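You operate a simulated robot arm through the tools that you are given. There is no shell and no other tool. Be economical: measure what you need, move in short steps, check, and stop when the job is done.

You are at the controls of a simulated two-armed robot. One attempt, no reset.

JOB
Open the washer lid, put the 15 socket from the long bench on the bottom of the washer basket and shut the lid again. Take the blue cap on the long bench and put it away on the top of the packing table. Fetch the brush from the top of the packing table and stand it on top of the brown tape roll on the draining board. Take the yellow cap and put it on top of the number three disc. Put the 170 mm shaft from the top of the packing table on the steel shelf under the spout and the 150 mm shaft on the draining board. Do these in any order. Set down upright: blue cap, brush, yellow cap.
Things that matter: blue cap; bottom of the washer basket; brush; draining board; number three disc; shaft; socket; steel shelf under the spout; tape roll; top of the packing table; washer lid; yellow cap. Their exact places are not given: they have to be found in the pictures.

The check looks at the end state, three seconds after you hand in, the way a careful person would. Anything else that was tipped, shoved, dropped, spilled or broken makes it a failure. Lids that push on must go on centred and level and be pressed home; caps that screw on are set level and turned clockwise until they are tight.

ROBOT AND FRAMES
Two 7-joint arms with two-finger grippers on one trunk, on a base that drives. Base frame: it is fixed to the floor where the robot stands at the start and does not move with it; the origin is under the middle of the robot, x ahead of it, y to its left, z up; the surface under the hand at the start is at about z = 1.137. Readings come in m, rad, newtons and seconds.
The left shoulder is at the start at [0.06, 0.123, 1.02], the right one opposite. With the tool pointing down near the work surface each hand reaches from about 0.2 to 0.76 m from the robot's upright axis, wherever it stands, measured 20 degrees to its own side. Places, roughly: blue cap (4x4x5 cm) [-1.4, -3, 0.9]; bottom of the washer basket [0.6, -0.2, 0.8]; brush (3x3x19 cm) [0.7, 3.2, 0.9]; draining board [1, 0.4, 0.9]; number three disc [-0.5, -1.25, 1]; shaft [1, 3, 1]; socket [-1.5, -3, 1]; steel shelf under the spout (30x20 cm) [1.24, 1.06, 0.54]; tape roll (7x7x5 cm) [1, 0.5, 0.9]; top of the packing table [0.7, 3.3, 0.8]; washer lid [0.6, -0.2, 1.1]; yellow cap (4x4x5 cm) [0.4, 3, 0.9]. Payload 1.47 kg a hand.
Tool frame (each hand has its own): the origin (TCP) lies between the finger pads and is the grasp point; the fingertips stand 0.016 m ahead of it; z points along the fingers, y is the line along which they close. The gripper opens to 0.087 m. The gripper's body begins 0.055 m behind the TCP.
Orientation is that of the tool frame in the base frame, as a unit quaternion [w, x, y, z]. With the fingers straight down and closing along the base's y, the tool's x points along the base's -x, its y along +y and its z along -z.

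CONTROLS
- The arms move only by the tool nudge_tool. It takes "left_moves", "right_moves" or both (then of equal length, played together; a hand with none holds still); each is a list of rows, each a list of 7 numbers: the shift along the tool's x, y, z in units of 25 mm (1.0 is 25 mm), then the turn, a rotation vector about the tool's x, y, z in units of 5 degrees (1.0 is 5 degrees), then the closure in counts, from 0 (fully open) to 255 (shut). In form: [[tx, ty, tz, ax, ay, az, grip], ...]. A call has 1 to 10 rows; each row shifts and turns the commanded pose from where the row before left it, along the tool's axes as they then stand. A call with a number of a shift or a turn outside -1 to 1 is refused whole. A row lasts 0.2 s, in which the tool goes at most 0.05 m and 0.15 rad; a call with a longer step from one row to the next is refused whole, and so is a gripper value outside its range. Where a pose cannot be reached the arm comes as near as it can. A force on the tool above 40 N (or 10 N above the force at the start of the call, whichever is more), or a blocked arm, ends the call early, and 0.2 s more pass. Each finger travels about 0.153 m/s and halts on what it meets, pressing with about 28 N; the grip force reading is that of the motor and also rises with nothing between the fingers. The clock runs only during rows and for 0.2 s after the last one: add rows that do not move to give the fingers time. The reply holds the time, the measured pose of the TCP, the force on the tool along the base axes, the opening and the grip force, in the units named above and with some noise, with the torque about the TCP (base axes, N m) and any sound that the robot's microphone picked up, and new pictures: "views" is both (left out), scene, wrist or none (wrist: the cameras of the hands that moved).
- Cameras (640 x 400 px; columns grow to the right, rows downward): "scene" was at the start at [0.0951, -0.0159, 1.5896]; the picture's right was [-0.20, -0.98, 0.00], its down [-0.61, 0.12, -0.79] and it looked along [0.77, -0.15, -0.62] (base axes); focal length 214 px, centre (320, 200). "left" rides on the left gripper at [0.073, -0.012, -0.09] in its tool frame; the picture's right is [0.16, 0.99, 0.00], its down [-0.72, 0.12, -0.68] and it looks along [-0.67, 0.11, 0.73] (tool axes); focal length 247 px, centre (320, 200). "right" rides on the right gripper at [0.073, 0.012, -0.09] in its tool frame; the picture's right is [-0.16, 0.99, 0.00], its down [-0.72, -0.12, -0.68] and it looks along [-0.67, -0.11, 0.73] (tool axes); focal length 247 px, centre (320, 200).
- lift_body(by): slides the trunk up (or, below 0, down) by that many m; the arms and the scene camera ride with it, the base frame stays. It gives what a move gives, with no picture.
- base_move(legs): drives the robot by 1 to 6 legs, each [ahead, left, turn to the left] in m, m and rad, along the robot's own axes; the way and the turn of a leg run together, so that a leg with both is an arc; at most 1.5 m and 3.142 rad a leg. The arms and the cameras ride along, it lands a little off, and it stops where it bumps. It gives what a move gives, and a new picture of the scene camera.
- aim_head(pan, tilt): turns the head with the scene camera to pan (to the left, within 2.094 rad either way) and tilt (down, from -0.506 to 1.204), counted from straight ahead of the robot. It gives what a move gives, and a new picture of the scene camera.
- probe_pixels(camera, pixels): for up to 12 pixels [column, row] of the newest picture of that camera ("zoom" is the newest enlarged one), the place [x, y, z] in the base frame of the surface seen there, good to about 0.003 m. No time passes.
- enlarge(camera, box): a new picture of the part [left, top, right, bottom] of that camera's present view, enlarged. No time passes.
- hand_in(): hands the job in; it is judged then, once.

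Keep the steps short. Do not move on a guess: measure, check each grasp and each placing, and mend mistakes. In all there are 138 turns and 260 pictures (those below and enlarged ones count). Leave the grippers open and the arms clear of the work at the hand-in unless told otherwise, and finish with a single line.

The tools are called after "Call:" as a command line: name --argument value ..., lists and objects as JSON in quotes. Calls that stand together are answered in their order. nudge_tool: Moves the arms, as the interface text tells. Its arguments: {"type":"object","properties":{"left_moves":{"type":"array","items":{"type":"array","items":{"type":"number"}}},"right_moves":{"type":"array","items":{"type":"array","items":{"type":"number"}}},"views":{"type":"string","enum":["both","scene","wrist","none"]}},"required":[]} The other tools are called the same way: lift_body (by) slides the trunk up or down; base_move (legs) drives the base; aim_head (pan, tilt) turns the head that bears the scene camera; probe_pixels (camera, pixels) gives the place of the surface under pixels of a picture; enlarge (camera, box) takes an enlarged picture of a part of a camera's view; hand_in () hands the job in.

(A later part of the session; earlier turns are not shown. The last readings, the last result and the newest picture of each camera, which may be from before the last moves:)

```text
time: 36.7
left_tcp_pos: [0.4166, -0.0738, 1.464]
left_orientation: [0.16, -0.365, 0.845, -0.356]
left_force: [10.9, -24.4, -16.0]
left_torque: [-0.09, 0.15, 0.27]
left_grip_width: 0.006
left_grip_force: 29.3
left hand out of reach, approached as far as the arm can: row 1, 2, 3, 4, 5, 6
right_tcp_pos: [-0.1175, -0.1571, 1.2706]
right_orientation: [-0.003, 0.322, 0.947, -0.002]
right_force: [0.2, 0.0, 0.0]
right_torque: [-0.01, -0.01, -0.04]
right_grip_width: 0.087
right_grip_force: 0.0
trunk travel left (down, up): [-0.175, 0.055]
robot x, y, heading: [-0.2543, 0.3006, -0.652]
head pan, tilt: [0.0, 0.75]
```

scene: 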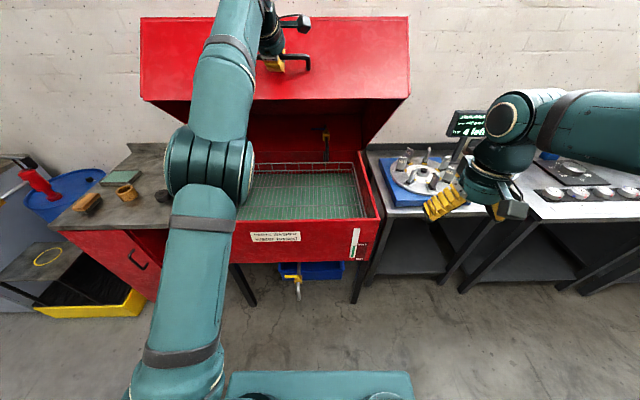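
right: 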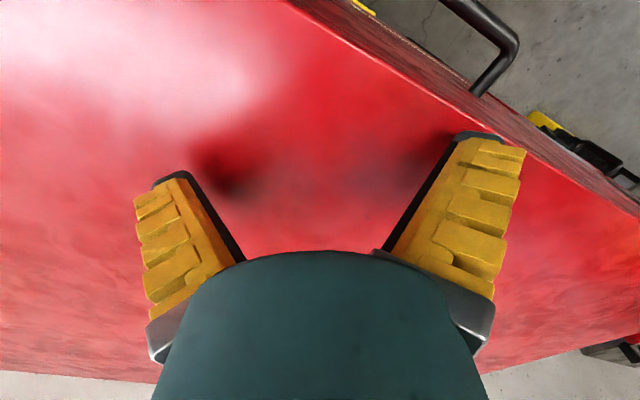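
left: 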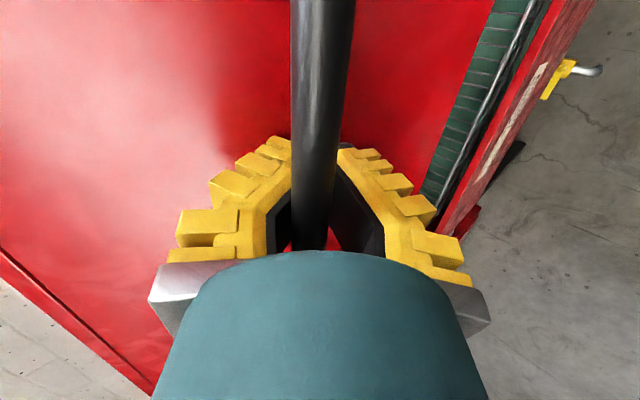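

Arm's limit reached. I open the jaws only a little; if the lid sags it lands on the lower finger.

Call:
nudge_tool --left_moves '[[0, 0, 0, 0, 0, 0, 190], [0, 0, 0, 0, 0, 0, 170], [0, 0, 0, 0, 0, 0, 170]]' --views "both"

```text
time: 37.5
left_tcp_pos: [0.4127, -0.0664, 1.4687]
left_orientation: [0.163, -0.363, 0.844, -0.36]
left_force: [-0.1, -0.3, -0.9]
left_torque: [-0.03, -0.03, 0.0]
left_grip_width: 0.035
left_grip_force: 4.5
right_tcp_pos: [-0.1203, -0.1528, 1.2728]
right_orientation: [-0.002, 0.322, 0.947, -0.002]
right_force: [0.9, -0.4, -0.1]
right_torque: [0.02, -0.01, -0.03]
right_grip_width: 0.0868
right_grip_force: 0.1
trunk travel left (down, up): [-0.175, 0.055]
robot x, y, heading: [-0.2533, 0.3011, -0.654]
head pan, tilt: [0.0, 0.75]
```

scene: 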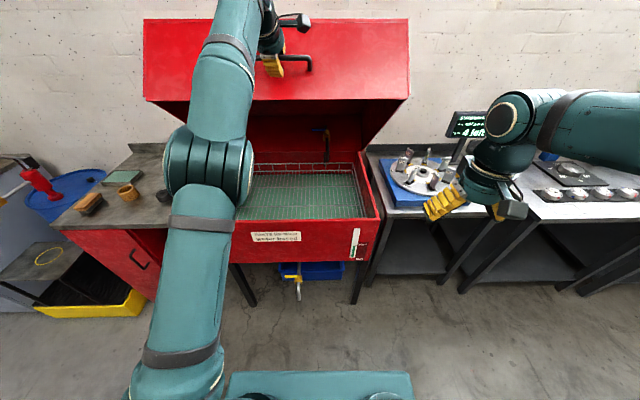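
left: 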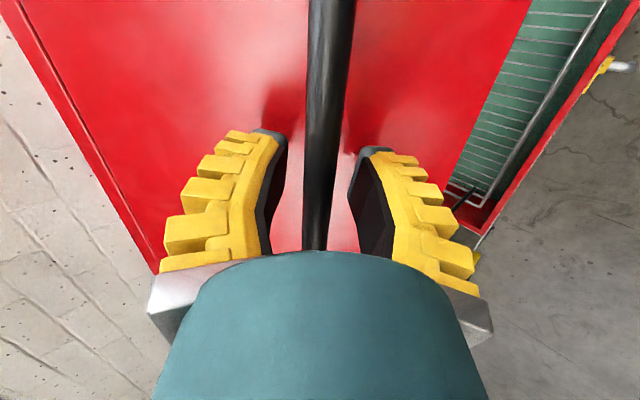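

The bar floats freely between the fingers: the lid stays open by itself. I withdraw: out along the fingers, then straight back, then down.

Call:
nudge_tool --left_moves '[[0, 0, -1, 0, 0, 0, 120], [0, 0, -1, 0, 0, 0, 120], [0, 0.7, -0.7, 0, 0, 0, 120], [0, 0.7, -0.7, 0, 0, 0, 120], [0, 0.7, -0.7, 0, 0, 0, 120], [0, 0.7, -0.7, 0, 0, 0, 120], [0, 0.7, -0.7, 0, 0, 0, 120], [0, 0.7, -0.7, 0, 0, 0, 120], [0, 0.7, -0.7, 0, 0, 0, 120], [0, 0.7, -0.7, 0, 0, 0, 120]]' --views "none"

Call:
nudge_tool --left_moves '[[0, 0.7, 0.7, 0, 0, 0, 0], [0, 0.7, 0.7, 0, 0, 0, 0], [0, 0.7, 0.7, 0, 0, 0, 0], [0, 0.7, 0.7, 0, 0, 0, 0], [0, 0.7, 0.7, 0, 0, 0, 0], [0, 0.7, 0.7, 0, 0, 0, 0], [0, 0.7, 0.7, 0, 0, 0, 0], [-1, 0, 0, 0, 0, 0, 0], [-1, 0, 0, 0, 0, 0, 0], [-1, 0, 0, 0, 0, 0, 0]]' --views "scene"

```text
time: 39.7
left_tcp_pos: [0.2401, 0.0955, 1.4978]
left_orientation: [0.163, -0.365, 0.843, -0.359]
left_force: [-0.3, 0.0, -0.1]
left_torque: [-0.02, -0.02, -0.02]
left_grip_width: 0.0513
left_grip_force: 4.3
right_tcp_pos: [-0.1205, -0.151, 1.2734]
right_orientation: [-0.001, 0.322, 0.947, -0.003]
right_force: [0.2, 0.4, -0.4]
right_torque: [0.0, -0.02, 0.01]
right_grip_width: 0.0873
right_grip_force: 0.1
trunk travel left (down, up): [-0.175, 0.055]
robot x, y, heading: [-0.2562, 0.3023, -0.655]
head pan, tilt: [0.0, 0.75]
```

```text
time: 41.9
left_tcp_pos: [0.298, 0.1479, 1.3259]
left_orientation: [0.162, -0.365, 0.844, -0.358]
left_force: [0.3, 0.0, -0.2]
left_torque: [0.02, -0.01, -0.02]
left_grip_width: 0.0869
left_grip_force: 0.1
right_tcp_pos: [-0.1207, -0.1516, 1.2722]
right_orientation: [-0.002, 0.322, 0.947, -0.002]
right_force: [0.3, 0.6, 0.7]
right_torque: [-0.04, 0.0, 0.01]
right_grip_width: 0.0872
right_grip_force: 0.0
trunk travel left (down, up): [-0.175, 0.055]
robot x, y, heading: [-0.2557, 0.2995, -0.652]
head pan, tilt: [0.0, 0.75]
```

scene: 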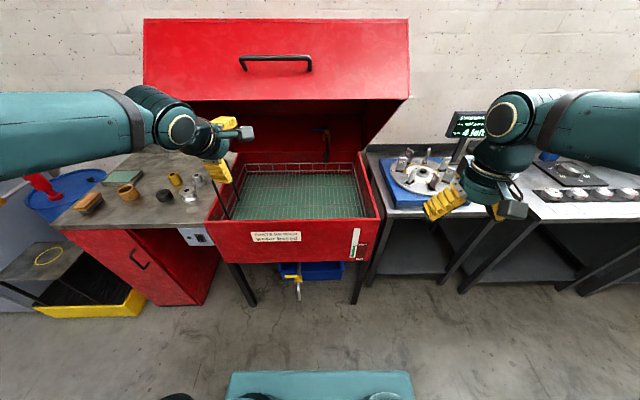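

The lid stays up. I turn the left hand back to pointing down, and measure the basket and handle.

Call:
nudge_tool --left_moves '[[0, 0, 0, -0.463, 0.434, 0.99, 0], [0, 0, 0, -0.463, 0.434, 0.99, 0], [0, 0, 0, -0.463, 0.434, 0.99, 0], [0, 0, 0, -0.463, 0.434, 0.99, 0], [0, 0, 0, -0.463, 0.434, 0.99, 0], [0, 0, 0, -0.463, 0.434, 0.99, 0], [0, 0, 0, -0.463, 0.434, 0.99, 0], [0, 0, 0, -0.463, 0.434, 0.99, 0], [0, 0, 0, -0.463, 0.434, 0.99, 0], [0, 0, 0, -0.463, 0.434, 0.99, 0]]' --views "none"

Call:
nudge_tool --left_moves '[[0, 0, 0, -0.463, 0.434, 0.99, 0], [0, 0, 0, -0.463, 0.434, 0.99, 0], [0, 0, 0, -0.463, 0.434, 0.99, 0], [0, 0, 0, -0.463, 0.434, 0.99, 0], [0, 0, 0, -0.463, 0.434, 0.99, 0], [0, 0, 0, -0.463, 0.434, 0.99, 0]]' --views "none"

Call:
probe_pixels --camera "scene" --pixels '[[243, 62], [275, 58], [308, 62], [275, 99], [275, 18], [300, 210], [300, 195], [300, 175], [250, 195], [350, 195], [300, 222], [300, 165]]'

Call:
enlarge --camera "scene" --box '[200, 130, 400, 250]'

```text
time: 44.1
left_tcp_pos: [0.2976, 0.1462, 1.326]
left_orientation: [0.066, 0.065, 0.984, -0.149]
left_force: [0.2, -0.4, -0.4]
left_torque: [-0.02, 0.01, 0.0]
left_grip_width: 0.0871
left_grip_force: 0.1
right_tcp_pos: [-0.119, -0.1528, 1.2714]
right_orientation: [-0.002, 0.323, 0.947, -0.002]
right_force: [-0.8, 0.3, 0.2]
right_torque: [0.0, 0.03, 0.01]
right_grip_width: 0.087
right_grip_force: 0.0
trunk travel left (down, up): [-0.175, 0.055]
robot x, y, heading: [-0.2558, 0.3049, -0.648]
head pan, tilt: [0.0, 0.75]
```

```text
time: 45.5
left_tcp_pos: [0.2959, 0.1464, 1.326]
left_orientation: [-0.002, 0.322, 0.947, -0.001]
left_force: [-0.6, -0.5, 0.3]
left_torque: [-0.02, 0.0, 0.0]
left_grip_width: 0.0869
left_grip_force: 0.0
right_tcp_pos: [-0.12, -0.152, 1.2723]
right_orientation: [-0.001, 0.321, 0.947, -0.002]
right_force: [-0.1, 0.2, 0.0]
right_torque: [0.0, 0.02, 0.03]
right_grip_width: 0.087
right_grip_force: 0.1
trunk travel left (down, up): [-0.175, 0.055]
robot x, y, heading: [-0.2523, 0.2994, -0.654]
head pan, tilt: [0.0, 0.75]
```

```text
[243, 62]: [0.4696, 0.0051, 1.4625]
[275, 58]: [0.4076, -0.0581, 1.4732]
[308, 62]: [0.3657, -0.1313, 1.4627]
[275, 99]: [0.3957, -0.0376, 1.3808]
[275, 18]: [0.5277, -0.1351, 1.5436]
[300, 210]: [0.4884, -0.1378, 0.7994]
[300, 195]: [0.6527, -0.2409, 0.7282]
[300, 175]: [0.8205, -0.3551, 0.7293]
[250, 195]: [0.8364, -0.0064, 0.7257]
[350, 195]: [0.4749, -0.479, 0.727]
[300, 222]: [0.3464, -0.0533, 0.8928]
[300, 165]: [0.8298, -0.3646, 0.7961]
```

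```text
3.20 times, centred on (300, 190) of scene
```

zoom: 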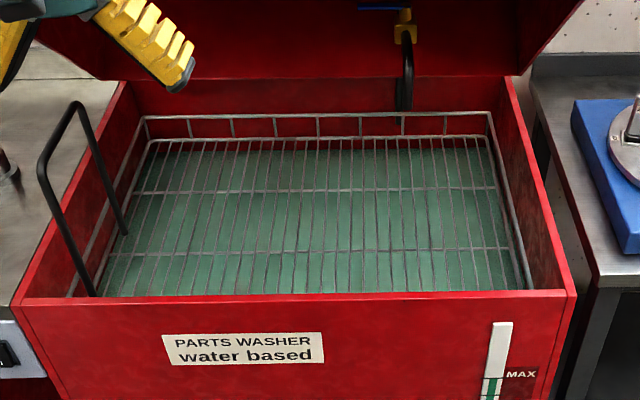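

Basket noted. Now drive to the long bench: to the right along the wall, ~3 m, with a look at the end.

Call:
base_move --legs '[[0, -1.5, 0], [0, -1.4, 0]]'

```text
time: 70.6
left_tcp_pos: [-1.4425, -2.1295, 1.3262]
left_orientation: [-0.001, 0.32, 0.947, -0.001]
left_force: [-0.5, 0.1, 0.4]
left_torque: [-0.02, 0.0, 0.0]
left_grip_width: 0.0871
left_grip_force: 0.1
right_tcp_pos: [-1.8585, -2.4299, 1.2727]
right_orientation: [-0.002, 0.32, 0.947, -0.002]
right_force: [-1.0, -0.1, -0.2]
right_torque: [-0.01, 0.02, 0.01]
right_grip_width: 0.0868
right_grip_force: 0.0
trunk travel left (down, up): [-0.175, 0.055]
robot x, y, heading: [-1.9934, -1.9794, -0.646]
head pan, tilt: [0.0, 0.75]
```

scene: 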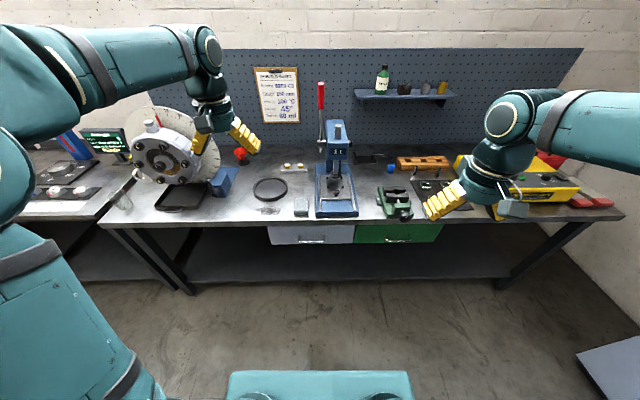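

Bench in view. Enlarge the middle-right: wooden rail at (420,163) and small items.

Call:
enlarge --camera "scene" --box '[340, 130, 500, 230]'

Call:
enlarge --camera "scene" --box '[100, 60, 360, 230]'

```text
4.00 times, centred on (420, 180) of scene
```

zoom: 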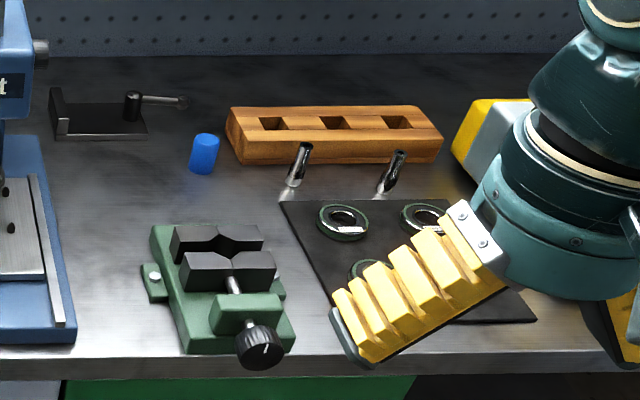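

```text
2.35 times, centred on (230, 145) of scene
```

zoom: 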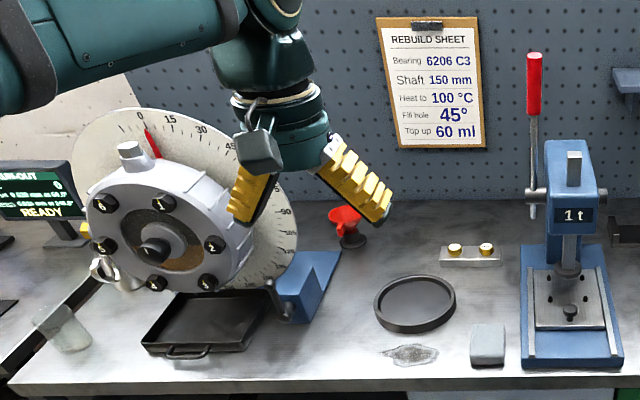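

Call:
nudge_tool --right_moves '[[0, -1, -0.5, 0, 0, 0, 0], [0, -1, -0.5, 0, 0, 0, 0], [0, -1, -0.5, 0, 0, 0, 0], [0, -1, -0.5, 0, 0, 0, 0], [1, -1, 0, 0, 0, 0, 0], [1, -1, 0, 0, 0, 0, 0], [1, -1, 0, 0, 0, 0, 0], [1, -1, 0, 0, 0, 0, 0]]' --views "none"

Call:
aim_head --pan -0.35 --tilt 0.75

Call:
enlarge --camera "scene" --box '[260, 140, 420, 240]'

```text
time: 72.4
left_tcp_pos: [-1.4429, -2.1297, 1.3261]
left_orientation: [-0.001, 0.32, 0.947, -0.001]
left_force: [-0.8, -0.3, -0.5]
left_torque: [0.02, -0.04, 0.02]
left_grip_width: 0.087
left_grip_force: 0.1
right_tcp_pos: [-2.0602, -2.5287, 1.3234]
right_orientation: [-0.002, 0.32, 0.947, -0.003]
right_force: [0.6, -0.4, 0.2]
right_torque: [-0.01, -0.03, 0.0]
right_grip_width: 0.0869
right_grip_force: 0.0
trunk travel left (down, up): [-0.175, 0.055]
robot x, y, heading: [-1.9939, -1.975, -0.649]
head pan, tilt: [0.0, 0.75]
```

```text
time: 73.2
left_tcp_pos: [-1.4432, -2.1304, 1.3267]
left_orientation: [-0.001, 0.319, 0.948, -0.001]
left_force: [0.0, 0.6, -0.6]
left_torque: [0.01, 0.02, -0.01]
left_grip_width: 0.087
left_grip_force: 0.0
right_tcp_pos: [-2.0582, -2.5283, 1.3242]
right_orientation: [-0.001, 0.319, 0.948, -0.003]
right_force: [-0.6, -0.5, 0.4]
right_torque: [0.05, 0.01, -0.03]
right_grip_width: 0.0872
right_grip_force: 0.0
trunk travel left (down, up): [-0.175, 0.055]
robot x, y, heading: [-1.993, -1.9782, -0.647]
head pan, tilt: [-0.351, 0.75]
```

scene: 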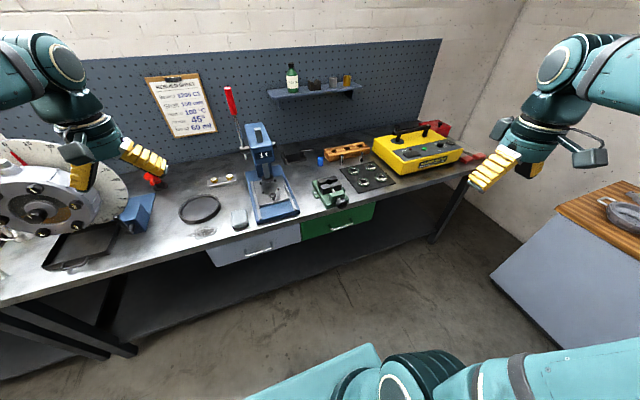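

```text
4.00 times, centred on (340, 190) of scene
```

zoom: 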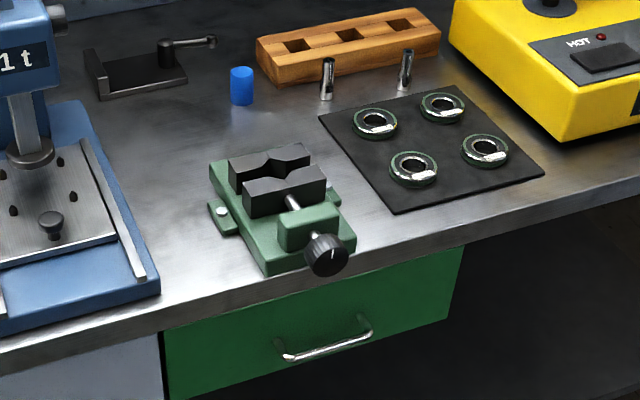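

Two chrome sockets stand at zoom (328,80) and (406,70); blue cap at (241,85). Measure.

Call:
probe_pixels --camera "zoom" --pixels '[[241, 70], [241, 98], [328, 60], [328, 96], [406, 52], [406, 86], [374, 120], [320, 175], [328, 260], [300, 60], [280, 180], [200, 95]]'

Call:
base_move --legs '[[0.3, -0.1, 0]]'

```text
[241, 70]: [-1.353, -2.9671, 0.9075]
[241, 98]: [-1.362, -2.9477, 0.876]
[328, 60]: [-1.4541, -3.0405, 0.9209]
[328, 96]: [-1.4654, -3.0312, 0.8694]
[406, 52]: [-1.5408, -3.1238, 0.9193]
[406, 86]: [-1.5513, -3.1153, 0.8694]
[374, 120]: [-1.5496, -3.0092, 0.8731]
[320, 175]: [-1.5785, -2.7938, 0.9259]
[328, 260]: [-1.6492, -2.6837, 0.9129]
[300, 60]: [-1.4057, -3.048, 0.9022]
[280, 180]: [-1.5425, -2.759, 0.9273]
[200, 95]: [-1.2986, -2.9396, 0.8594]
```

```text
time: 75.3
left_tcp_pos: [-1.2645, -2.3917, 1.3284]
left_orientation: [-0.002, 0.321, 0.947, -0.001]
left_force: [-0.8, -0.4, 0.0]
left_torque: [0.01, 0.02, -0.01]
left_grip_width: 0.087
left_grip_force: 0.1
right_tcp_pos: [-1.8816, -2.7905, 1.3252]
right_orientation: [-0.002, 0.322, 0.947, -0.003]
right_force: [-0.1, 0.2, 0.6]
right_torque: [0.0, 0.01, -0.02]
right_grip_width: 0.0868
right_grip_force: 0.1
trunk travel left (down, up): [-0.175, 0.055]
robot x, y, heading: [-1.8154, -2.2389, -0.651]
head pan, tilt: [-0.351, 0.75]
```

scene: 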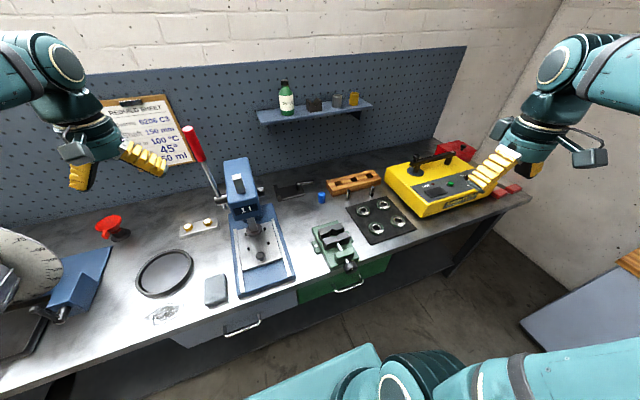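

Call:
base_move --legs '[[0.1, -0.38, 0]]'

Call:
aim_head --pan -0.05 --tilt 0.75

Call:
enlarge --camera "scene" --box '[270, 130, 370, 200]'

```text
time: 79.2
left_tcp_pos: [-1.4164, -2.7549, 1.3272]
left_orientation: [-0.001, 0.32, 0.947, 0.0]
left_force: [0.5, -0.3, 0.2]
left_torque: [0.01, -0.01, -0.01]
left_grip_width: 0.087
left_grip_force: 0.1
right_tcp_pos: [-2.0319, -3.1526, 1.3232]
right_orientation: [-0.002, 0.32, 0.947, -0.003]
right_force: [0.2, -0.5, -0.5]
right_torque: [0.02, 0.02, 0.01]
right_grip_width: 0.0869
right_grip_force: 0.0
trunk travel left (down, up): [-0.175, 0.055]
robot x, y, heading: [-1.9716, -2.6048, -0.645]
head pan, tilt: [-0.351, 0.75]
```

scene: 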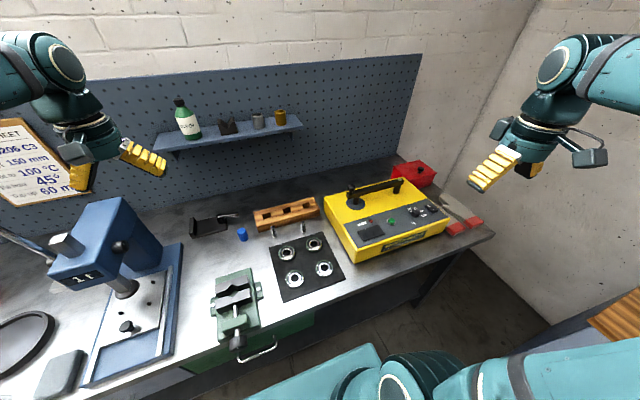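

```text
time: 80.0
left_tcp_pos: [-1.4144, -2.7548, 1.3271]
left_orientation: [-0.001, 0.32, 0.947, 0.0]
left_force: [-0.9, 1.0, 0.1]
left_torque: [0.01, 0.0, -0.03]
left_grip_width: 0.0869
left_grip_force: 0.2
right_tcp_pos: [-2.0301, -3.1537, 1.3248]
right_orientation: [-0.002, 0.321, 0.947, -0.002]
right_force: [-0.8, -0.5, 0.5]
right_torque: [0.05, -0.01, 0.0]
right_grip_width: 0.0868
right_grip_force: 0.1
trunk travel left (down, up): [-0.175, 0.055]
robot x, y, heading: [-1.9689, -2.6058, -0.644]
head pan, tilt: [-0.051, 0.75]
```

scene: 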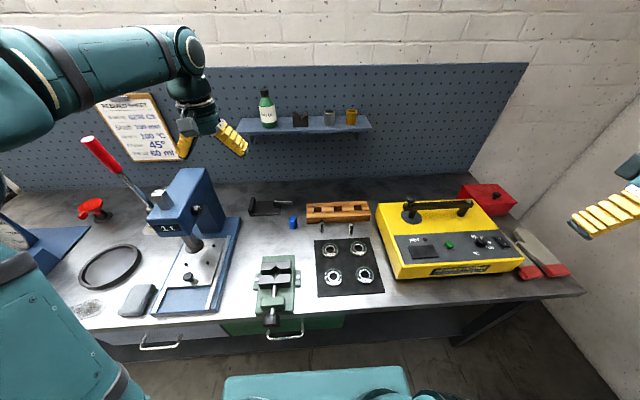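

```text
5.71 times, centred on (320, 165) of scene
```

zoom: 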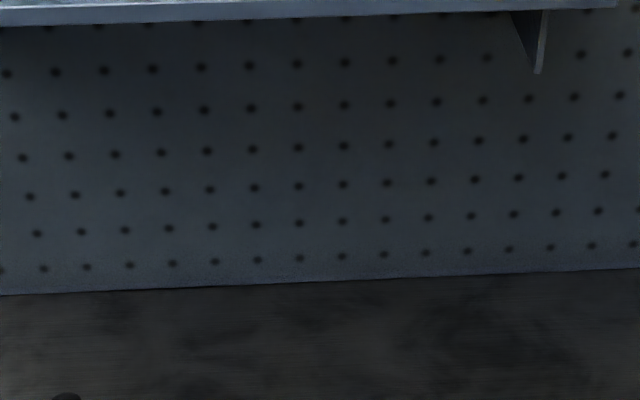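

Call:
enlarge --camera "scene" --box '[275, 195, 385, 260]'

```text
5.82 times, centred on (330, 228) of scene
```

zoom: 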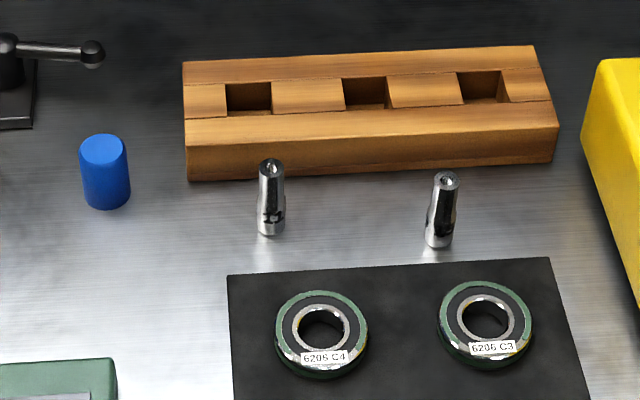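

Numbers unreadable from here; I bring the right wrist camera near the sockets.

Call:
nudge_tool --right_moves '[[-0.6, 1, 0, 0, 0, 0, 0], [-0.6, 1, 0, 0, 0, 0, 0], [-0.6, 1, 0, 0, 0, 0, 0], [-0.6, 1, 0.5, 0, 0, 0, 0], [-0.6, 1, 0.5, 0, 0, 0, 0], [-0.6, 1, 0.8, 0, 0, 0, 0], [-0.6, 1, 1, 0, 0, 0, 0], [-0.6, 1, 1, 0, 0, 0, 0], [-0.6, 1, 1, 0, 0, 0, 0], [-0.6, 1, 1, 0, 0, 0, 0]]' --views "wrist"

```text
time: 82.2
left_tcp_pos: [-1.4134, -2.7556, 1.3266]
left_orientation: [-0.002, 0.32, 0.947, 0.0]
left_force: [0.3, -0.8, 0.1]
left_torque: [-0.03, 0.0, 0.01]
left_grip_width: 0.0868
left_grip_force: 0.0
right_tcp_pos: [-1.7593, -3.0469, 1.1769]
right_orientation: [-0.002, 0.321, 0.947, -0.003]
right_force: [0.5, -0.6, 0.7]
right_torque: [0.01, 0.02, -0.03]
right_grip_width: 0.087
right_grip_force: 0.1
trunk travel left (down, up): [-0.175, 0.055]
robot x, y, heading: [-1.9659, -2.6065, -0.645]
head pan, tilt: [-0.051, 0.75]
```

right: 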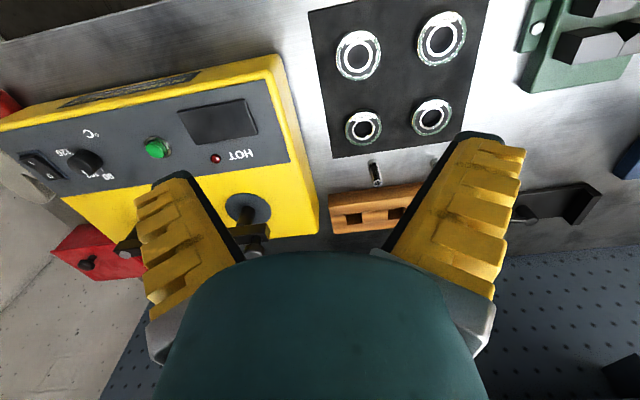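

Call:
nudge_tool --right_moves '[[-0.5, 1, 1, 0, 0, 0, 0], [-0.5, 1, 1, 0, 0, 0, 0], [-0.5, 1, 1, 0, 0, 0, 0], [-0.5, 1, 1, 0, 0, 0, 0], [0, 1, 1, 0, 0, 0, 0], [0, 0, 0, 0, 0, 0, 0]]' --views "wrist"

Call:
enlarge --camera "right" --box '[240, 130, 400, 230]'

```text
time: 83.6
left_tcp_pos: [-1.4169, -2.7559, 1.3268]
left_orientation: [-0.002, 0.319, 0.948, -0.001]
left_force: [0.2, 0.6, -0.3]
left_torque: [0.02, 0.0, 0.02]
left_grip_width: 0.0868
left_grip_force: 0.1
right_tcp_pos: [-1.645, -2.9784, 1.0527]
right_orientation: [0.0, 0.32, 0.947, -0.002]
right_force: [0.6, 0.3, 0.5]
right_torque: [0.01, -0.02, 0.02]
right_grip_width: 0.087
right_grip_force: 0.1
trunk travel left (down, up): [-0.175, 0.055]
robot x, y, heading: [-1.9668, -2.6043, -0.646]
head pan, tilt: [-0.051, 0.75]
```

right: 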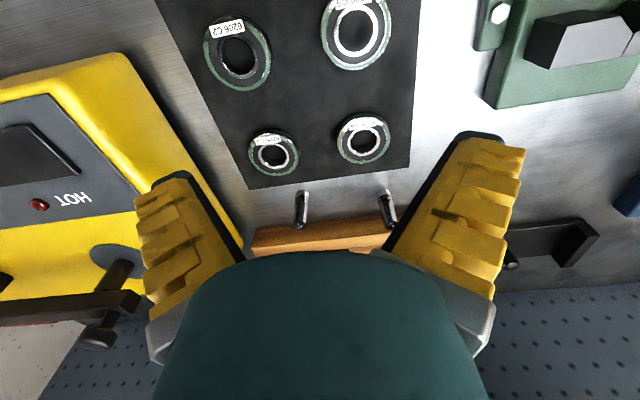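

```text
4.00 times, centred on (320, 180) of right
```

zoom: 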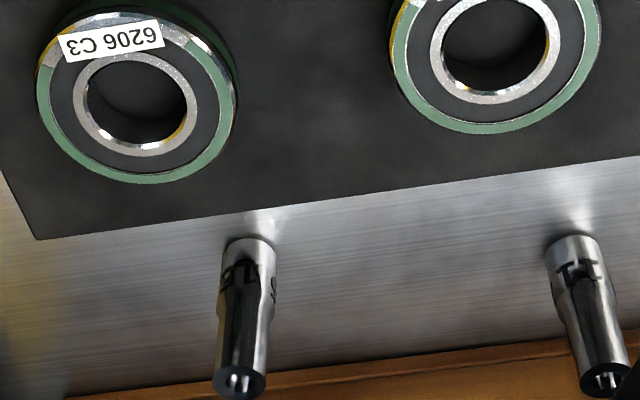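

Call:
enlarge --camera "right" --box '[284, 182, 324, 207]'

Call:
enlarge --camera "right" --box '[368, 182, 408, 207]'

```text
16.00 times, centred on (304, 194) of right
```

zoom: 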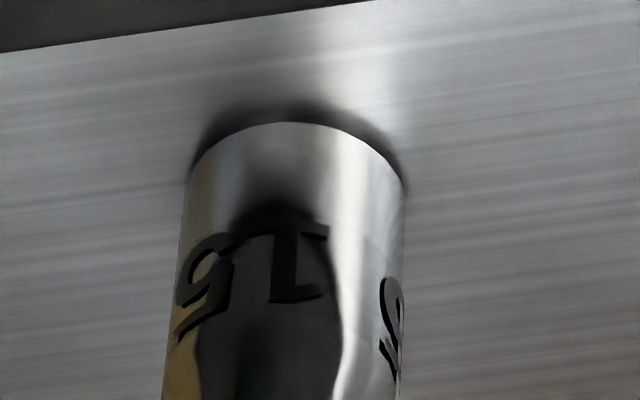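

```text
16.00 times, centred on (388, 194) of right
```

zoom: 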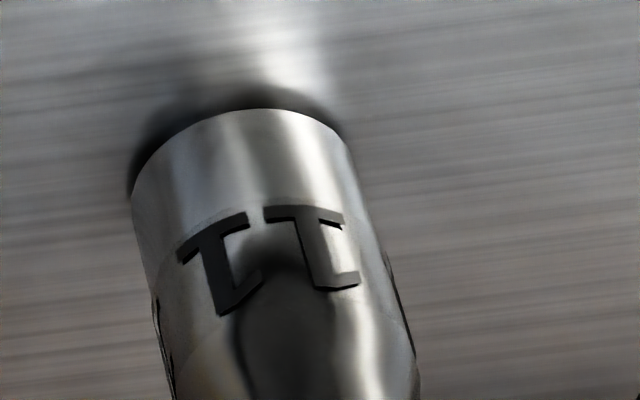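

The right-hand one in the world (picture left) reads 15, the other 11. Measure the 15's axis.

Call:
probe_pixels --camera "right" --pixels '[[298, 226], [300, 222], [302, 200], [304, 193], [303, 210], [296, 200], [309, 200], [385, 200], [390, 225]]'

```text
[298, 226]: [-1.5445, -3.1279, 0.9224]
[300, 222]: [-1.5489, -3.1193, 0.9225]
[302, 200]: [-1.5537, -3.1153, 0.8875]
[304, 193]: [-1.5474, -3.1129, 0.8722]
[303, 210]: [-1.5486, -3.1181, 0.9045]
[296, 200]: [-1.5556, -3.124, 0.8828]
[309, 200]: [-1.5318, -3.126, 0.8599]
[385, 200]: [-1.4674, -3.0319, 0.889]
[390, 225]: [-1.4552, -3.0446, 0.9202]
```

Call:
nudge_tool --right_moves '[[-0.953, -0.31, 0, 0, 0, 0, 0], [-0.953, -0.31, 0, 0, 0, 0, 0], [-0.953, -0.31, 0, 0, 0, 0, 0], [-0.953, -0.31, 0, 0, 0, 0, 0], [-0.953, -0.31, 0, 0, 0, 0, 0], [-0.953, -0.31, 0, 0, 0, 0, 0], [-0.953, -0.31, 0, 0, 0, 0, 0], [0, 0, 1, 0, 0, 0, 0], [0, 0, 1, 0, 0, 0, 0], [0, 0, 0, 0, 0, 0, 0]]' --views "both"

```text
time: 85.8
left_tcp_pos: [-1.4157, -2.7544, 1.3278]
left_orientation: [-0.001, 0.32, 0.948, 0.0]
left_force: [0.2, 0.3, -0.2]
left_torque: [0.0, 0.02, 0.01]
left_grip_width: 0.0871
left_grip_force: 0.0
right_tcp_pos: [-1.5461, -3.1211, 1.0012]
right_orientation: [0.0, 0.32, 0.947, -0.002]
right_force: [0.0, 0.2, 0.7]
right_torque: [0.02, -0.01, -0.02]
right_grip_width: 0.087
right_grip_force: 0.1
trunk travel left (down, up): [-0.175, 0.055]
robot x, y, heading: [-1.9648, -2.601, -0.647]
head pan, tilt: [-0.051, 0.75]
```

scene: 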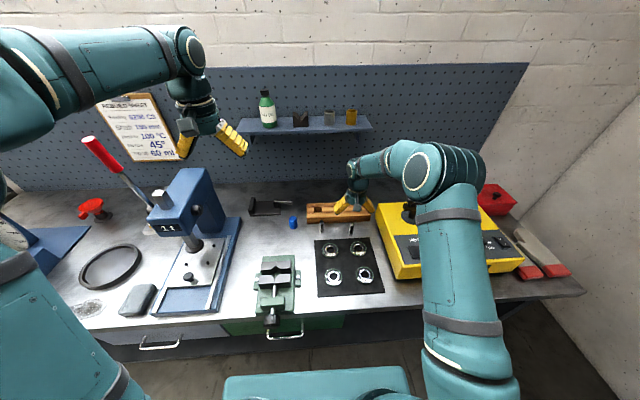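
right: 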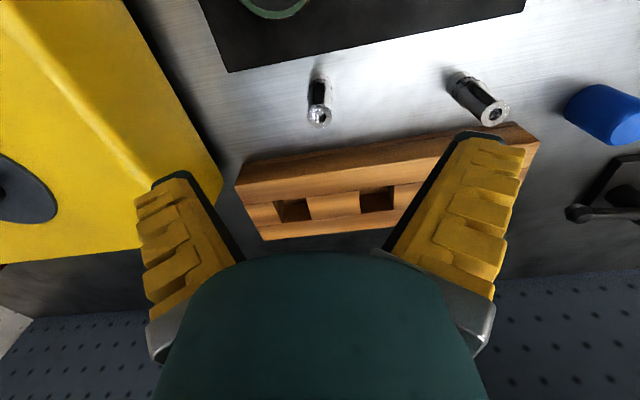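

Centred over the socket. I half-close the jaws (to keep clear of the yellow box) and descend.

Call:
nudge_tool --right_moves '[[0, 0, 0, 0, 0, 0, 125], [0, 0, 0, 0, 0, 0, 125], [0, 0, 0.9, 0, 0, 0, 125], [0, 0, 0.9, 0, 0, 0, 125], [0, 0, 0.9, 0, 0, 0, 125], [0, 0, 0.9, 0, 0, 0, 125], [0, 0, 0.6, 0, 0, 0, 125], [0, 0, 0, 0, 0, 0, 125]]' --views "wrist"

```text
time: 87.6
left_tcp_pos: [-1.4147, -2.7554, 1.3275]
left_orientation: [-0.001, 0.319, 0.948, 0.0]
left_force: [0.1, -0.9, -0.1]
left_torque: [0.01, 0.0, 0.01]
left_grip_width: 0.0871
left_grip_force: 0.1
right_tcp_pos: [-1.5461, -3.1243, 0.8961]
right_orientation: [-0.001, 0.32, 0.947, -0.003]
right_force: [-0.5, -0.2, 0.0]
right_torque: [0.02, -0.02, 0.03]
right_grip_width: 0.0498
right_grip_force: 3.7
trunk travel left (down, up): [-0.175, 0.055]
robot x, y, heading: [-1.9661, -2.6032, -0.65]
head pan, tilt: [-0.051, 0.75]
```

right: 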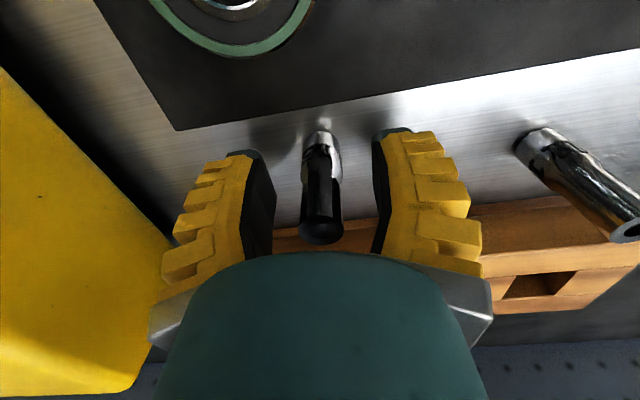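

Call:
nudge_tool --right_moves '[[0, 0, 0, 0, 0, 0, 255], [0, 0, 0, 0, 0, 0, 255], [0, 0, 0, 0, 0, 0, 255], [0, 0, -0.8, 0, 0, 0, 255], [0, 0, -1, 0, 0, 0, 255], [0, 0, -1, 0, 0, 0, 255], [0, 0, -1, 0, 0, 0, 255], [0, 0, -1, 0, 0, 0, 255], [0, 0, -1, 0, 0, 0, 255], [0, 0, -1, 0, 0, 0, 255]]' --views "wrist"

```text
time: 89.8
left_tcp_pos: [-1.4151, -2.7546, 1.3259]
left_orientation: [-0.001, 0.319, 0.948, 0.0]
left_force: [0.9, 1.2, 0.4]
left_torque: [0.0, 0.0, 0.0]
left_grip_width: 0.0871
left_grip_force: 0.1
right_tcp_pos: [-1.5453, -3.1233, 1.0677]
right_orientation: [-0.001, 0.32, 0.947, -0.003]
right_force: [0.5, -0.5, -0.6]
right_torque: [0.0, 0.03, -0.02]
right_grip_width: 0.0137
right_grip_force: 28.1
trunk travel left (down, up): [-0.175, 0.055]
robot x, y, heading: [-1.9678, -2.6064, -0.648]
head pan, tilt: [-0.051, 0.75]
```

right: 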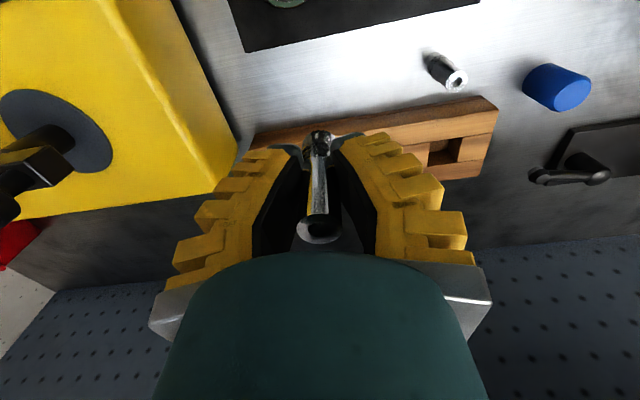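

Socket held. Right hand retreats while the left goes over the blue cap.

Call:
nudge_tool --right_moves '[[0.5, -0.2, -1, 0, 0, 0, 255], [0.8, -0.4, -1, 0, 0, 0, 255], [1, -0.5, -1, 0, 0, 0, 255], [1, -0.8, -0.8, 0, 0, 0, 255], [1, -0.8, -0.5, 0, 0, 0, 255], [1, -0.8, 0, 0, 0, 0, 255], [1, -0.8, 0, 0, 0, 0, 255], [0, -0.8, 0, 0, 0, 0, 255], [0, -0.8, 0, 0, 0, 0, 255], [0, 0, 0, 0, 0, 0, 255]]' --left_moves '[[0, 0, 0.2, 0, 0, 0, 0], [0, 0, 0.5, 0, 0, 0, 0], [-0.4, -0.2, 1, 0, 0, 0, 0], [-1, -0.5, 1, 0, 0, 0, 0], [-1, -0.7, 1, 0, 0, 0, 0], [-1, -0.7, 1, 0, 0, 0, 0], [-1, -0.7, 1, 0, 0, 0, 0], [-1, -0.7, 1, 0, 0, 0, 0], [-1, -0.7, 1, 0, 0, 0, 0], [-0.7, -0.73, 1, 0, 0, 0, 0]]' --views "both"

```text
time: 92.0
left_tcp_pos: [-1.3493, -2.9618, 1.1085]
left_orientation: [-0.002, 0.32, 0.947, 0.0]
left_force: [0.4, 0.5, -0.4]
left_torque: [0.01, 0.02, 0.0]
left_grip_width: 0.087
left_grip_force: 0.1
right_tcp_pos: [-1.7612, -3.1437, 1.1765]
right_orientation: [-0.001, 0.321, 0.947, -0.002]
right_force: [0.0, 0.0, -0.6]
right_torque: [0.04, 0.05, -0.04]
right_grip_width: 0.0129
right_grip_force: 27.8
trunk travel left (down, up): [-0.175, 0.055]
robot x, y, heading: [-1.9675, -2.5999, -0.649]
head pan, tilt: [-0.051, 0.75]
```

scene: 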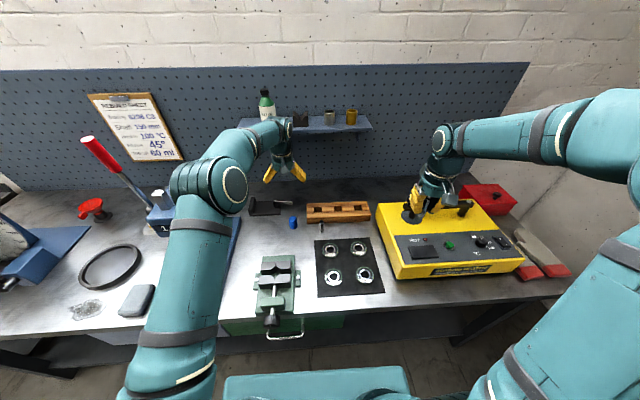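
right: 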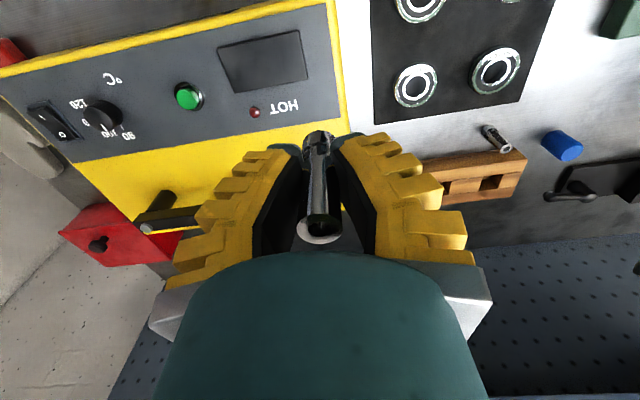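
left: 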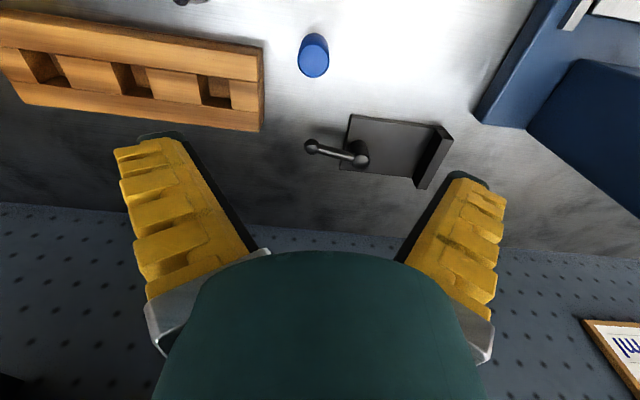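

Call:
probe_pixels --camera "left" --pixels '[[313, 64], [305, 66], [322, 64], [313, 72], [313, 40], [300, 50], [327, 50], [340, 150], [262, 100]]'

```text
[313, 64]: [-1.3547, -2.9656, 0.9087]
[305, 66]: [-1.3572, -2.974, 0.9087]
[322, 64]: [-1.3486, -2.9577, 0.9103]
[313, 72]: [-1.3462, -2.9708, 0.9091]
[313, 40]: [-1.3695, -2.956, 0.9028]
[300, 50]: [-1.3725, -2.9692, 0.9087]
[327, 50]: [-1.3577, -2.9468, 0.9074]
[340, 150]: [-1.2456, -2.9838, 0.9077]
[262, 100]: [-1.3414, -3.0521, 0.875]
```

Cap centre ≈(-1.359,-2.963), top 0.909. Correct and descend with jaws narrowed.

Call:
nudge_tool --left_moves '[[0.3, -0.28, 0.9, 0, 0, 0, 60], [0, 0, 0.9, 0, 0, 0, 60], [0, 0, 0.9, 0, 0, 0, 60], [0, 0, 0.9, 0, 0, 0, 60], [0, 0, 0.9, 0, 0, 0, 60], [0, 0, 0.9, 0, 0, 0, 60], [0, 0, 0.9, 0, 0, 0, 60], [0, 0, 0.9, 0, 0, 0, 60], [0, 0, 0.9, 0, 0, 0, 60], [0, 0, 0.7, 0, 0, 0, 60]]' --views "wrist"

```text
time: 94.2
left_tcp_pos: [-1.3576, -2.957, 0.8926]
left_orientation: [0.002, 0.318, 0.948, -0.002]
left_force: [3.8, 16.5, 23.1]
left_torque: [-1.54, 0.64, -0.24]
left_grip_width: 0.0722
left_grip_force: 8.0
right_tcp_pos: [-1.7617, -3.1403, 1.1775]
right_orientation: [0.0, 0.32, 0.948, -0.004]
right_force: [-0.1, -0.6, -0.9]
right_torque: [0.01, 0.05, -0.03]
right_grip_width: 0.0122
right_grip_force: 27.6
trunk travel left (down, up): [-0.175, 0.055]
robot x, y, heading: [-1.9655, -2.603, -0.651]
head pan, tilt: [-0.051, 0.75]
```

left: 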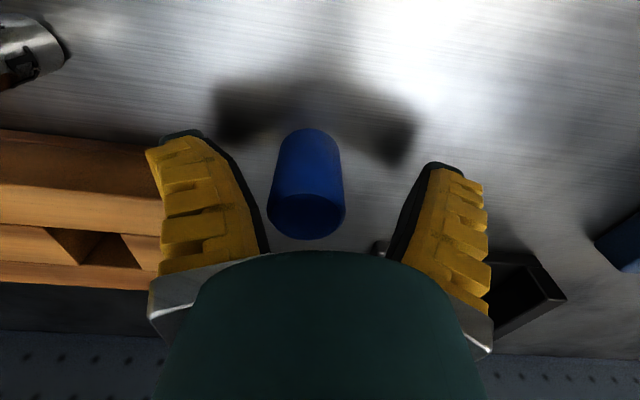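

Force 23 N: a finger rests on the wooden rail corner. I raise 8 mm, then narrow the jaws.

Call:
nudge_tool --left_moves '[[0, 0, -0.4, 0, 0, 0, 60], [0, 0, 0, 0, 0, 0, 110], [0, 0, 0, 0, 0, 0, 110]]' --views "both"

```text
time: 95.0
left_tcp_pos: [-1.3619, -2.9637, 0.9007]
left_orientation: [-0.001, 0.319, 0.948, -0.002]
left_force: [2.4, -3.8, 15.8]
left_torque: [-0.84, 0.34, 0.19]
left_grip_width: 0.0606
left_grip_force: 11.4
right_tcp_pos: [-1.7632, -3.1442, 1.1759]
right_orientation: [-0.001, 0.321, 0.947, -0.003]
right_force: [-0.3, 0.9, -0.3]
right_torque: [-0.01, -0.01, -0.02]
right_grip_width: 0.0123
right_grip_force: 27.7
trunk travel left (down, up): [-0.175, 0.055]
robot x, y, heading: [-1.9658, -2.6054, -0.652]
head pan, tilt: [-0.051, 0.75]
```

scene: 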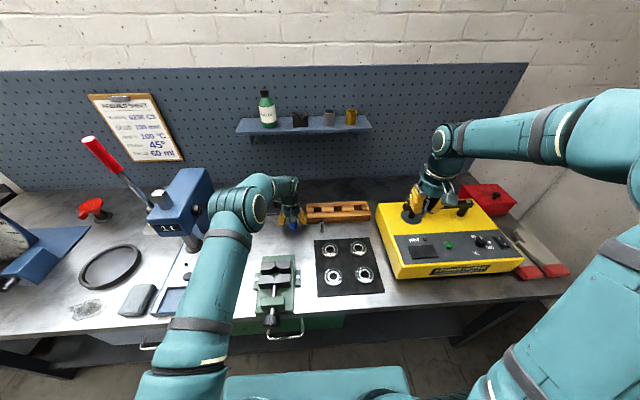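
left: 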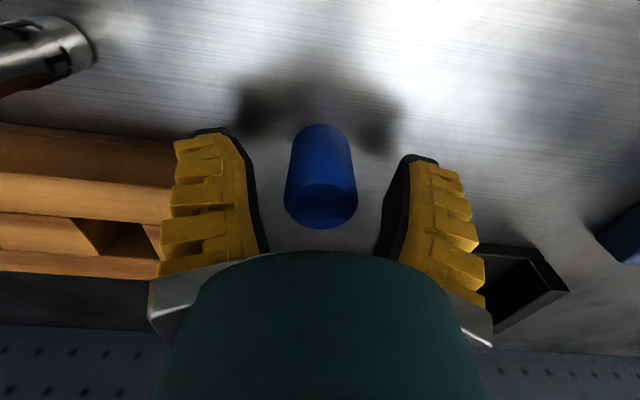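

Call:
nudge_tool --left_moves '[[0, 0.1, -0.2, 0, 0, 0, 130], [0, 0.1, 0, 0, 0, 0, 140], [0, 0, 0, 0, 0, 0, 140]]' --views "wrist"

```text
time: 95.8
left_tcp_pos: [-1.357, -2.9579, 0.9036]
left_orientation: [-0.002, 0.32, 0.948, -0.001]
left_force: [-0.1, -0.3, 0.4]
left_torque: [-0.04, -0.01, 0.0]
left_grip_width: 0.0449
left_grip_force: 4.6
right_tcp_pos: [-1.7613, -3.145, 1.1767]
right_orientation: [-0.001, 0.32, 0.947, -0.002]
right_force: [0.3, 0.4, -1.7]
right_torque: [0.06, 0.02, -0.01]
right_grip_width: 0.012
right_grip_force: 27.9
trunk travel left (down, up): [-0.175, 0.055]
robot x, y, heading: [-1.9629, -2.6053, -0.641]
head pan, tilt: [-0.051, 0.75]
```

left: 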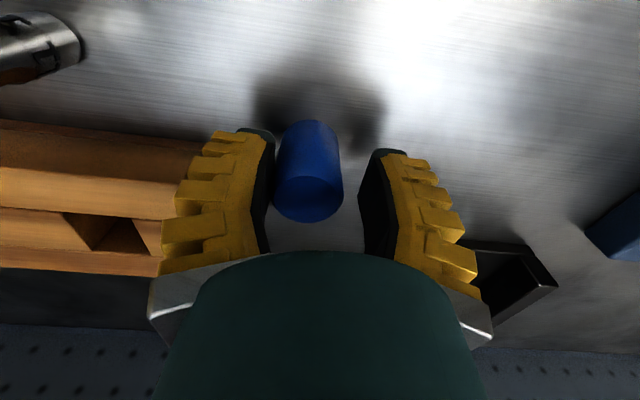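

Free of the rail. Shift 4 mm right, lower 9 mm, grip, lift.

Call:
nudge_tool --left_moves '[[0, -0.17, 0.15, 0, 0, 0, 140], [0, 0, 0.25, 0, 0, 0, 140], [0, 0, 0, 0, 0, 0, 255], [0, 0, 0, 0, 0, 0, 255], [0, 0, -0.5, 0, 0, 0, 255], [0, 0, -0.8, 0, 0, 0, 255], [0, 0, -1, 0, 0, 0, 255], [0, 0, -1, 0, 0, 0, 255], [0, 0, -1, 0, 0, 0, 255], [0, 0, -1, 0, 0, 0, 255]]' --views "both"

```text
time: 98.0
left_tcp_pos: [-1.3585, -2.9604, 1.0266]
left_orientation: [-0.001, 0.319, 0.948, -0.001]
left_force: [-0.3, 0.9, -0.4]
left_torque: [-0.02, 0.02, 0.01]
left_grip_width: 0.0267
left_grip_force: 27.9
right_tcp_pos: [-1.7609, -3.1435, 1.1762]
right_orientation: [0.0, 0.321, 0.947, -0.003]
right_force: [-0.3, 0.3, -0.7]
right_torque: [0.03, 0.02, 0.01]
right_grip_width: 0.0116
right_grip_force: 28.4
trunk travel left (down, up): [-0.175, 0.055]
robot x, y, heading: [-1.9658, -2.6033, -0.647]
head pan, tilt: [-0.051, 0.75]
```

scene: 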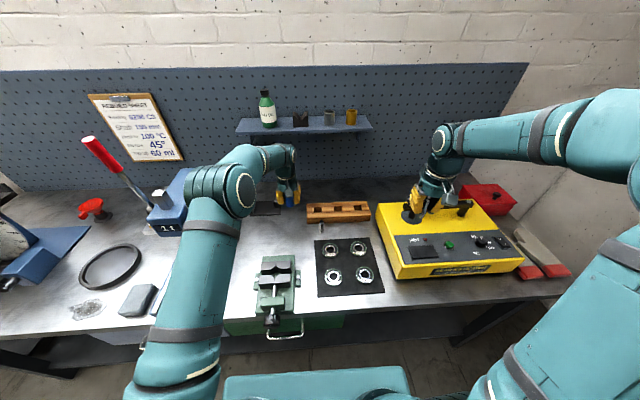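
left: 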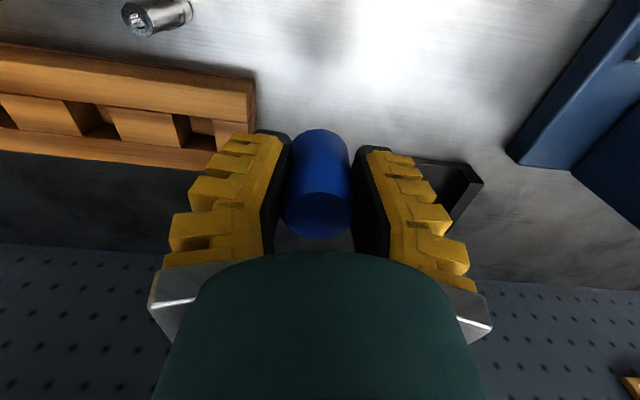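

Cap held. Retract the left hand and drive back toward the washer.

Call:
nudge_tool --left_moves '[[0, 0, -1, 0, 0, 0, 255], [0, 0, -1, 0, 0, 0, 255], [0, 0, -1, 0, 0, 0, 255], [0.5, 0, -1, 0, 0, 0, 255], [1, 0, -1, 0, 0, 0, 255], [1, 0, -1, 0, 0, 0, 255], [1, 0.5, -1, 0, 0, 0, 255], [1, 0.5, -0.5, 0, 0, 0, 255], [1, 0.5, 0, 0, 0, 0, 255], [1, 0.5, 0, 0, 0, 0, 255]]' --right_moves '[[0, 0, -1, 0, 0, 0, 255], [0, 0, -1, 0, 0, 0, 255], [0, 0, -1, 0, 0, 0, 255], [0, 0, -1, 0, 0, 0, 255], [0, 0, -1, 0, 0, 0, 255], [0, 0, 0, 0, 0, 0, 255], [0, 0, 0, 0, 0, 0, 255], [0, 0, 0, 0, 0, 0, 255], [0, 0, 0, 0, 0, 0, 255], [0, 0, 0, 0, 0, 0, 255]]' --views "none"

Call:
base_move --legs '[[-0.45, 0, 0], [0, 1.5, 0], [0, 1.5, 0], [0, 0.37, 0]]'

```text
time: 100.2
left_tcp_pos: [-1.4587, -2.8206, 1.2145]
left_orientation: [-0.001, 0.32, 0.948, -0.001]
left_force: [-0.1, 0.7, -0.4]
left_torque: [-0.01, -0.03, -0.03]
left_grip_width: 0.0264
left_grip_force: 27.8
right_tcp_pos: [-1.7608, -3.1413, 1.3024]
right_orientation: [-0.001, 0.321, 0.947, -0.002]
right_force: [-0.8, 0.7, -0.3]
right_torque: [-0.01, 0.01, 0.0]
right_grip_width: 0.011
right_grip_force: 28.2
trunk travel left (down, up): [-0.175, 0.055]
robot x, y, heading: [-1.9696, -2.6021, -0.643]
head pan, tilt: [-0.051, 0.75]
```

```text
time: 132.2
left_tcp_pos: [0.242, 0.106, 1.2143]
left_orientation: [-0.002, 0.328, 0.945, 0.0]
left_force: [0.8, 0.1, -0.2]
left_torque: [0.0, -0.02, 0.01]
left_grip_width: 0.0259
left_grip_force: 28.0
right_tcp_pos: [-0.0673, -0.2088, 1.3009]
right_orientation: [-0.002, 0.329, 0.944, -0.002]
right_force: [0.2, -0.3, -1.1]
right_torque: [0.03, 0.02, 0.02]
right_grip_width: 0.0076
right_grip_force: 28.5
trunk travel left (down, up): [-0.175, 0.055]
robot x, y, heading: [-0.2631, 0.3333, -0.664]
head pan, tilt: [-0.051, 0.75]
```

scene: 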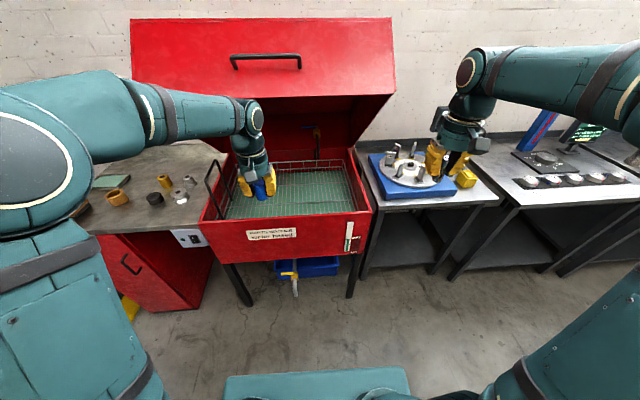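

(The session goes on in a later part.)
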